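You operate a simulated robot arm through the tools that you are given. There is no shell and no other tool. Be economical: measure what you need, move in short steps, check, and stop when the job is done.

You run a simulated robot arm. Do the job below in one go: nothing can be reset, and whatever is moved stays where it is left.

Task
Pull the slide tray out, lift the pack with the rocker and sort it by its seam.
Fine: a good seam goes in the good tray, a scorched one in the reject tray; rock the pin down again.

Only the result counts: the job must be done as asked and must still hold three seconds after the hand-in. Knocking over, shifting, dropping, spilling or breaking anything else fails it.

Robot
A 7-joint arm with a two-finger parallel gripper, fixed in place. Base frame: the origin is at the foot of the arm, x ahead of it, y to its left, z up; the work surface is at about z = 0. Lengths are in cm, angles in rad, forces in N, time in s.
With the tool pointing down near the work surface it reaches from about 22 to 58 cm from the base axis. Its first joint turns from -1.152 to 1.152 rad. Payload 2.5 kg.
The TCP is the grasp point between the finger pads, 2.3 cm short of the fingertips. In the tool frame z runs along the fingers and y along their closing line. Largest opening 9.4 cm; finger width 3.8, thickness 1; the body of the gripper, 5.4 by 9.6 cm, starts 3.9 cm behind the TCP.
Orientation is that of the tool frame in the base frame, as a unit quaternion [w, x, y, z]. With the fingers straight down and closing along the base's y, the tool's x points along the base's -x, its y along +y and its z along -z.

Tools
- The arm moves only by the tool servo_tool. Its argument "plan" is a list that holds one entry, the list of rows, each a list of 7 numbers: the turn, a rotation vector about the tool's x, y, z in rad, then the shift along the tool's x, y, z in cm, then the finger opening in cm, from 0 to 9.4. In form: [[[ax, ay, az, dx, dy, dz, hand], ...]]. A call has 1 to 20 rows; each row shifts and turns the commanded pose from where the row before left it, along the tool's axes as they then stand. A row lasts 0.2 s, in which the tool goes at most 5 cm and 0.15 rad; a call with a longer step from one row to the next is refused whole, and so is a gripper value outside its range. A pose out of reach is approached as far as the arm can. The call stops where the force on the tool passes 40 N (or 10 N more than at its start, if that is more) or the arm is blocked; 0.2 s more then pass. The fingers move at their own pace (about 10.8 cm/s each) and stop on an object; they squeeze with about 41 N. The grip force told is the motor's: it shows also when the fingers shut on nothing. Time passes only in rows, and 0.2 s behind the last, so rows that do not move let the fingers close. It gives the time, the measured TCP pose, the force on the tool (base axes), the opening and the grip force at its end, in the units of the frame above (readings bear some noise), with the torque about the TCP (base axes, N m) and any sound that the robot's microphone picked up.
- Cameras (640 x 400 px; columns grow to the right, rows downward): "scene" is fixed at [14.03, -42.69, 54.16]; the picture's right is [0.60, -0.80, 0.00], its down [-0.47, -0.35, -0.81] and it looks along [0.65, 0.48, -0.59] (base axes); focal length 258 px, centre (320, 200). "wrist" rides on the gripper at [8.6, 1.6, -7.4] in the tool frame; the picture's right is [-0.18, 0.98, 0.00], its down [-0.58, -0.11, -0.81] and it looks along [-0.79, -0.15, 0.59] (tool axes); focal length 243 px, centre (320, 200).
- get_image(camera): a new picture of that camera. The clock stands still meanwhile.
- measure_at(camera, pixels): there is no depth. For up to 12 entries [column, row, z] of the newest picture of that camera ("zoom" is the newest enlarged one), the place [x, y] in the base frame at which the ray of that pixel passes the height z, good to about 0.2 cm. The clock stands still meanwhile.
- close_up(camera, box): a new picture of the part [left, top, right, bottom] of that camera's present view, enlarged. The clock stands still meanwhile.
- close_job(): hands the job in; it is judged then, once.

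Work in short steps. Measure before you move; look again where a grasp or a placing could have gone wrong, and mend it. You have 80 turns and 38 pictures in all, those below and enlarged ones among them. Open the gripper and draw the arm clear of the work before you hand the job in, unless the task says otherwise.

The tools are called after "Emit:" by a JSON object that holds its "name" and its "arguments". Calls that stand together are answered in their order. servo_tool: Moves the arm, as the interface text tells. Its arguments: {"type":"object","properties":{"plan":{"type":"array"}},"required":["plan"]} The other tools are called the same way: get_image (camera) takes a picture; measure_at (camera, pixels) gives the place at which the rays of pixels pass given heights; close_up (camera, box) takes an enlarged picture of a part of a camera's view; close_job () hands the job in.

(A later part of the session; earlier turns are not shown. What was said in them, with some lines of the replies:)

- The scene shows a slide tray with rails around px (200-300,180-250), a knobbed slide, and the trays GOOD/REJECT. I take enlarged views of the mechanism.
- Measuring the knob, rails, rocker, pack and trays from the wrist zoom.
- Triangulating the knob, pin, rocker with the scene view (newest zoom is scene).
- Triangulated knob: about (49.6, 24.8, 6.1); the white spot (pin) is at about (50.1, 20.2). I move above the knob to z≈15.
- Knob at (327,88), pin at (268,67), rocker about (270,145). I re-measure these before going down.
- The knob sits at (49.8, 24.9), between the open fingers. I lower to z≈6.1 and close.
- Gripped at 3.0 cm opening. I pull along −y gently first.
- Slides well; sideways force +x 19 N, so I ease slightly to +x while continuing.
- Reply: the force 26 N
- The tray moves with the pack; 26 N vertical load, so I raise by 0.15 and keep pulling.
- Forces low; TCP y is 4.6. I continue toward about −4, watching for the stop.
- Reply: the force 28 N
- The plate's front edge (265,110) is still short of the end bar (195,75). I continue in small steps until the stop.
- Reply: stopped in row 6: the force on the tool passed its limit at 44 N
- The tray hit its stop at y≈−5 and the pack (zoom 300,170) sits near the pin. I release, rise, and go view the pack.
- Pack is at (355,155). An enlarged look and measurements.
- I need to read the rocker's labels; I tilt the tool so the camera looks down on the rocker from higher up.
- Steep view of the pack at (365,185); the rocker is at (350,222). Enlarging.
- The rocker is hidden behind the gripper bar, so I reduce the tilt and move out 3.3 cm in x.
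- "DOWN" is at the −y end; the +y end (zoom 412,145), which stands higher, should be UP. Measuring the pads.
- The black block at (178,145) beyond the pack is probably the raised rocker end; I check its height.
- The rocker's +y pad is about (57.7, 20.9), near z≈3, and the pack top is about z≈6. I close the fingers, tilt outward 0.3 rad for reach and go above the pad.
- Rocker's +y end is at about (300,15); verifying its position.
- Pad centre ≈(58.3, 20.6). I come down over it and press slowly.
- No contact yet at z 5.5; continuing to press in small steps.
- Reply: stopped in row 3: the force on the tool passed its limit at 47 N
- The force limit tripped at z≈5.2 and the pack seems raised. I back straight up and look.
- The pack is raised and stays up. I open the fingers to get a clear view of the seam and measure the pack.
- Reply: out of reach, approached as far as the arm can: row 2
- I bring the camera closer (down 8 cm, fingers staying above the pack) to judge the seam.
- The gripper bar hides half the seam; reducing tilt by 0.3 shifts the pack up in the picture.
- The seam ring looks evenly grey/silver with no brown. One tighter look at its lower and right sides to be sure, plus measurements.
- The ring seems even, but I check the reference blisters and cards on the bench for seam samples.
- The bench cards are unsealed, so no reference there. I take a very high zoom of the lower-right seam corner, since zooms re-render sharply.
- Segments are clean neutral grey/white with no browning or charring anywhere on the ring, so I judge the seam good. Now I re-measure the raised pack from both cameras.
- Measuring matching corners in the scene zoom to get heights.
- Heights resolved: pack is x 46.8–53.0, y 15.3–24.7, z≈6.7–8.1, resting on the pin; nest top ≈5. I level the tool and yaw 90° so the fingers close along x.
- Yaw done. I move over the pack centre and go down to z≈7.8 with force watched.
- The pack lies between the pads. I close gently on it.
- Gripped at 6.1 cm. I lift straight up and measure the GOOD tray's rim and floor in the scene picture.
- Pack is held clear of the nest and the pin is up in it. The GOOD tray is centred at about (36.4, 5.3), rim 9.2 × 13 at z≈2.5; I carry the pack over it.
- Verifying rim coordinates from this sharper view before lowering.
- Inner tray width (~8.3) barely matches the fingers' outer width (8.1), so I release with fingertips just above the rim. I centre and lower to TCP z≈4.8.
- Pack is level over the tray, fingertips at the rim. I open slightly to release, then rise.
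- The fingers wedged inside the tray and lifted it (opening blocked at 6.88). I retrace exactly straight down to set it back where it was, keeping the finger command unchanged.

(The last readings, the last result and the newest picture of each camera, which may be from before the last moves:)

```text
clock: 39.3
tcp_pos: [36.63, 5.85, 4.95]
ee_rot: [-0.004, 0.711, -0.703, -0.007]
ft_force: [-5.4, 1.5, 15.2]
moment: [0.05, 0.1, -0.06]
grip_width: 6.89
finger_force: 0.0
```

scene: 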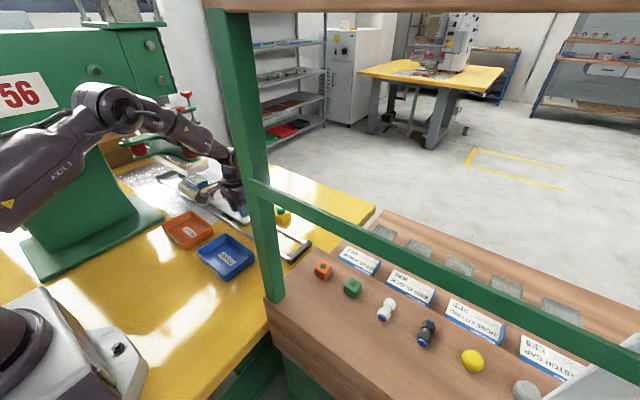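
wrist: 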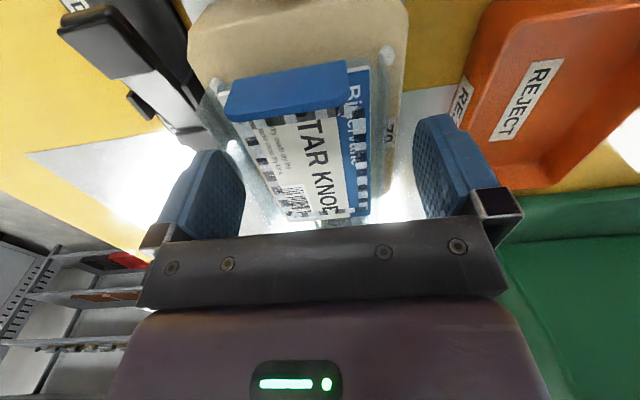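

The tray is back on the table (15 N contact, same x,y as before). I narrow the fingers to 6.4 to free the walls without gripping the pack.

Emit:
{"name": "servo_tool", "arguments": {"plan": [[[0, 0, 0, 0, 0, 0, 6.6], [0, 0, 0, 0, 0, 0, 6.4], [0, 0, 0, 0, 0, 0, 6.4], [0, 0, 0, 0, 0, 0, 6.4]]]}}

```text
clock: 40.3
tcp_pos: [36.33, 5.84, 4.89]
ee_rot: [-0.003, 0.712, -0.703, -0.008]
ft_force: [0.3, -0.3, -0.4]
moment: [0.01, 0.01, 0.0]
grip_width: 6.4
finger_force: 0.1
```

Fingers are free (6.4, no force). I narrow a touch more, rise slowly and then fully.

Emit:
{"name": "servo_tool", "arguments": {"plan": [[[0, 0, 0, 0, -0.1, 0, 6.3], [0, 0, 0, 0, 0, 0, 6.3], [0, 0, 0, 0, 0, -0.4, 6.3], [0, 0, 0, 0, 0, -0.6, 6.3], [0, 0, 0, 0, 0, -1, 6.3], [0, 0, 0, 0, 0, -1, 6.3]]]}}

```text
clock: 41.7
tcp_pos: [36.56, 5.85, 7.84]
ee_rot: [-0.003, 0.711, -0.703, -0.009]
ft_force: [-0.3, 0.5, -0.7]
moment: [0.0, 0.02, 0.02]
grip_width: 6.3
finger_force: 0.1
```

Testing: opening fully here would be blocked if the tray still hung on the fingers.

Emit:
{"name": "servo_tool", "arguments": {"plan": [[[0, 0, 0, 0, 0, 0, 7.2], [0, 0, 0, 0, 0, 0, 7.8], [0, 0, 0, 0, 0, 0, 7.8]]]}}

```text
clock: 42.5
tcp_pos: [36.52, 5.91, 7.88]
ee_rot: [-0.004, 0.711, -0.703, -0.008]
ft_force: [0.2, -0.4, -0.7]
moment: [0.03, 0.0, -0.03]
grip_width: 7.8
finger_force: 0.0
```

Free, so the tray stays on the table. I rise, yaw back, close the fingers and tilt outward for pressing the rocker's DOWN end.

Emit:
{"name": "servo_tool", "arguments": {"plan": [[[0, 0, 0, 0, 0, -3.5, 7.8], [0, 0, 0, 0, 0, -3.5, 7.8], [0, 0, 0, 0, 0, -3.5, 7.8], [0, 0, 0, 0, 0, -3.5, 4], [0, 0, 0.143, 0, 0, 0, 0], [0, 0, 0.143, 0, 0, 0, 0], [0, 0, 0.143, 0, 0, 0, 0], [0, 0, 0.143, 0, 0, 0, 0], [0, 0, 0.143, 0, 0, 0, 0], [0, 0, 0.143, 0, 0, 0, 0], [0, 0, 0.143, 0, 0, 0, 0], [0, 0, 0.143, 0, 0, 0, 0], [0, 0, 0.143, 0, 0, 0, 0], [0, 0, 0.143, 0, 0, 0, 0], [0, 0, 0.143, 0, 0, 0, 0], [0, -0.15, 0, 0, 0, 0, 0], [0, -0.15, 0, 0, 0, 0, 0], [0, 0, 0, 0, 0, 0, 0]]]}}

```text
clock: 46.3
tcp_pos: [36.93, 5.44, 21.76]
ee_rot: [0.146, -0.004, 0.989, 0.007]
ft_force: [-0.3, 0.4, 0.0]
moment: [-0.02, -0.03, 0.03]
grip_width: 0.0
finger_force: 40.6
```

Moving over to the DOWN end at about (58.8, 14.1) and lowering to z≈13.

Emit:
{"name": "servo_tool", "arguments": {"plan": [[[0, 0, 0, -3.48, 1.35, 1.08, 0], [0, 0, 0, -3.48, 1.35, 1.08, 0], [0, 0, 0, -3.48, 1.35, 1.08, 0], [0, 0, 0, -3.48, 1.35, 1.08, 0], [0, 0, 0, -3.48, 1.35, 1.08, 0], [0, 0, 0, -3.48, 1.35, 1.08, 0], [0, 0, 0, 0.87, 0, 2.8, 0], [0, 0, 0, 0.87, 0, 2.8, 0], [0, 0, 0, 0.87, 0, 2.8, 0], [0, 0, 0, 0, 0, 0, 0]]]}}

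```text
clock: 48.5
tcp_pos: [58.38, 14.17, 13.0]
ee_rot: [0.146, -0.004, 0.989, 0.008]
ft_force: [0.1, 0.2, -0.7]
moment: [0.01, 0.0, 0.01]
grip_width: 0.0
finger_force: 40.8
```

Pose is good at y=14.2. I lower and press slowly, as for the UP end.

Emit:
{"name": "servo_tool", "arguments": {"plan": [[[0, 0, 0, 0.49, 0, 2.08, 0], [0, 0, 0, 0.49, 0, 2.08, 0], [0, 0, 0, 0.48, 0, 2.08, 0], [0, 0, 0, 0.09, 0, 0.285, 0], [0, 0, 0, 0.09, 0, 0.285, 0], [0, 0, 0, 0.09, 0, 0.285, 0], [0, 0, 0, 0.09, 0, 0.285, 0], [0, 0, 0, 0.09, 0, 0.285, 0], [0, 0, 0, 0.09, 0, 0.285, 0], [0, 0, 0, 0.09, 0, 0.285, 0]]]}}

```text
clock: 50.5
tcp_pos: [58.9, 14.16, 5.31]
ee_rot: [0.145, -0.005, 0.989, 0.008]
ft_force: [-5.3, -1.3, 7.5]
moment: [0.02, 0.25, 0.06]
grip_width: 0.0
finger_force: 40.7
stopped in row 9: the force on the tool passed its limit at 45 N (the readings are from after the stop); the commanded pose is now the measured one
```

Same signature as the UP press (45 N stop at z 5.3). I retract and go to the overview pose, fingers open.

Emit:
{"name": "servo_tool", "arguments": {"plan": [[[0, 0, 0, -0.95, 0, -3, 0], [0, 0, 0, -0.95, 0, -3, 0], [0, 0, 0, -0.95, 0, -3, 0], [0, 0, 0, 2.29, 0.46, -2.95, 0], [0, 0, 0, 2.29, 0.46, -2.95, 5], [0, 0, 0, 2.29, 0.46, -2.95, 9.4], [0, 0, 0, 2.29, 0.46, -2.95, 9.4], [0, 0, 0, 2.29, 0.46, -2.95, 9.4], [0, 0.15, 0, 0, 0, 0, 9.4], [0, 0.15, 0, 0, 0, 0, 9.4], [0, 0.15, 0, 0, 0, 0, 9.4], [0, 0.15, 0, 0, 0, 0, 9.4], [0, 0.15, 0, 0, 0, 0, 9.4], [0, 0.15, 0, 0, 0, 0, 9.4], [0, 0, 0, 0, 0, 0, 9.4]]]}}

Emit:
{"name": "close_up", "arguments": {"camera": "wrist", "box": [170, 30, 450, 230]}}

```text
clock: 53.7
tcp_pos: [43.79, 16.0, 25.52]
ee_rot: [-0.3, -0.008, 0.954, 0.006]
ft_force: [0.5, 0.2, -0.6]
moment: [0.0, 0.0, 0.0]
grip_width: 9.39
finger_force: 0.0
```

```text
2.00 times, centred on (310, 130) of wrist
```

zoom: 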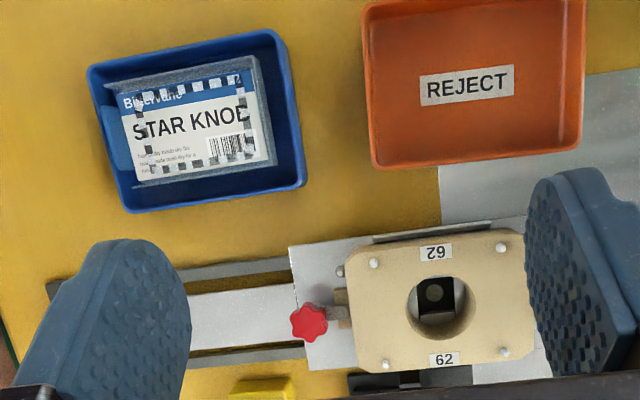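

The pin is down in the nest and the pack lies flat in GOOD. One check that the tray stands where it was (centre was about (36.5, 5.5)).

Emit:
{"name": "measure_at", "arguments": {"camera": "zoom", "pixels": [[88, 68, 2.2], [275, 32, 2.2], [305, 185, 2.2], [128, 212, 2.2], [363, 5, 2.2], [376, 168, 2.2], [583, 148, 2.2]]}}

```text
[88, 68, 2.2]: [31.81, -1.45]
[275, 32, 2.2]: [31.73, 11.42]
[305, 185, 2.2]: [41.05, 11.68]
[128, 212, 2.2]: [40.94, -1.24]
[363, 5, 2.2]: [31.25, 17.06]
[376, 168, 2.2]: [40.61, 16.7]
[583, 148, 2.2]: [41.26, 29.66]
```

The tray is still at about (36.4, 5.1) and square, the pin is down, the gripper is open and the arm is clear. Handing in.

Emit:
{"name": "close_job", "arguments": {}}

```text
The job is handed in.
```

I pulled the slide tray out to its stop, lifted the pack with the rocker, put it in the GOOD tray and rocked the pin back down. The last picture shows the pack flat in the tray and the pin lowered.

- **Seam:** I judged it good because the ring was an even grey and white all round, with no browning or charring. There was no sample seam to compare it with.
- **GOOD tray:** when I released the pack, the fingers wedged inside the tray and lifted it about 12 cm. I set it straight back down; it now measures within about 0.4 cm of where it was, and square.
- **Pack:** it dropped about 3 cm into the tray, because the fingers barely fit between the tray walls.
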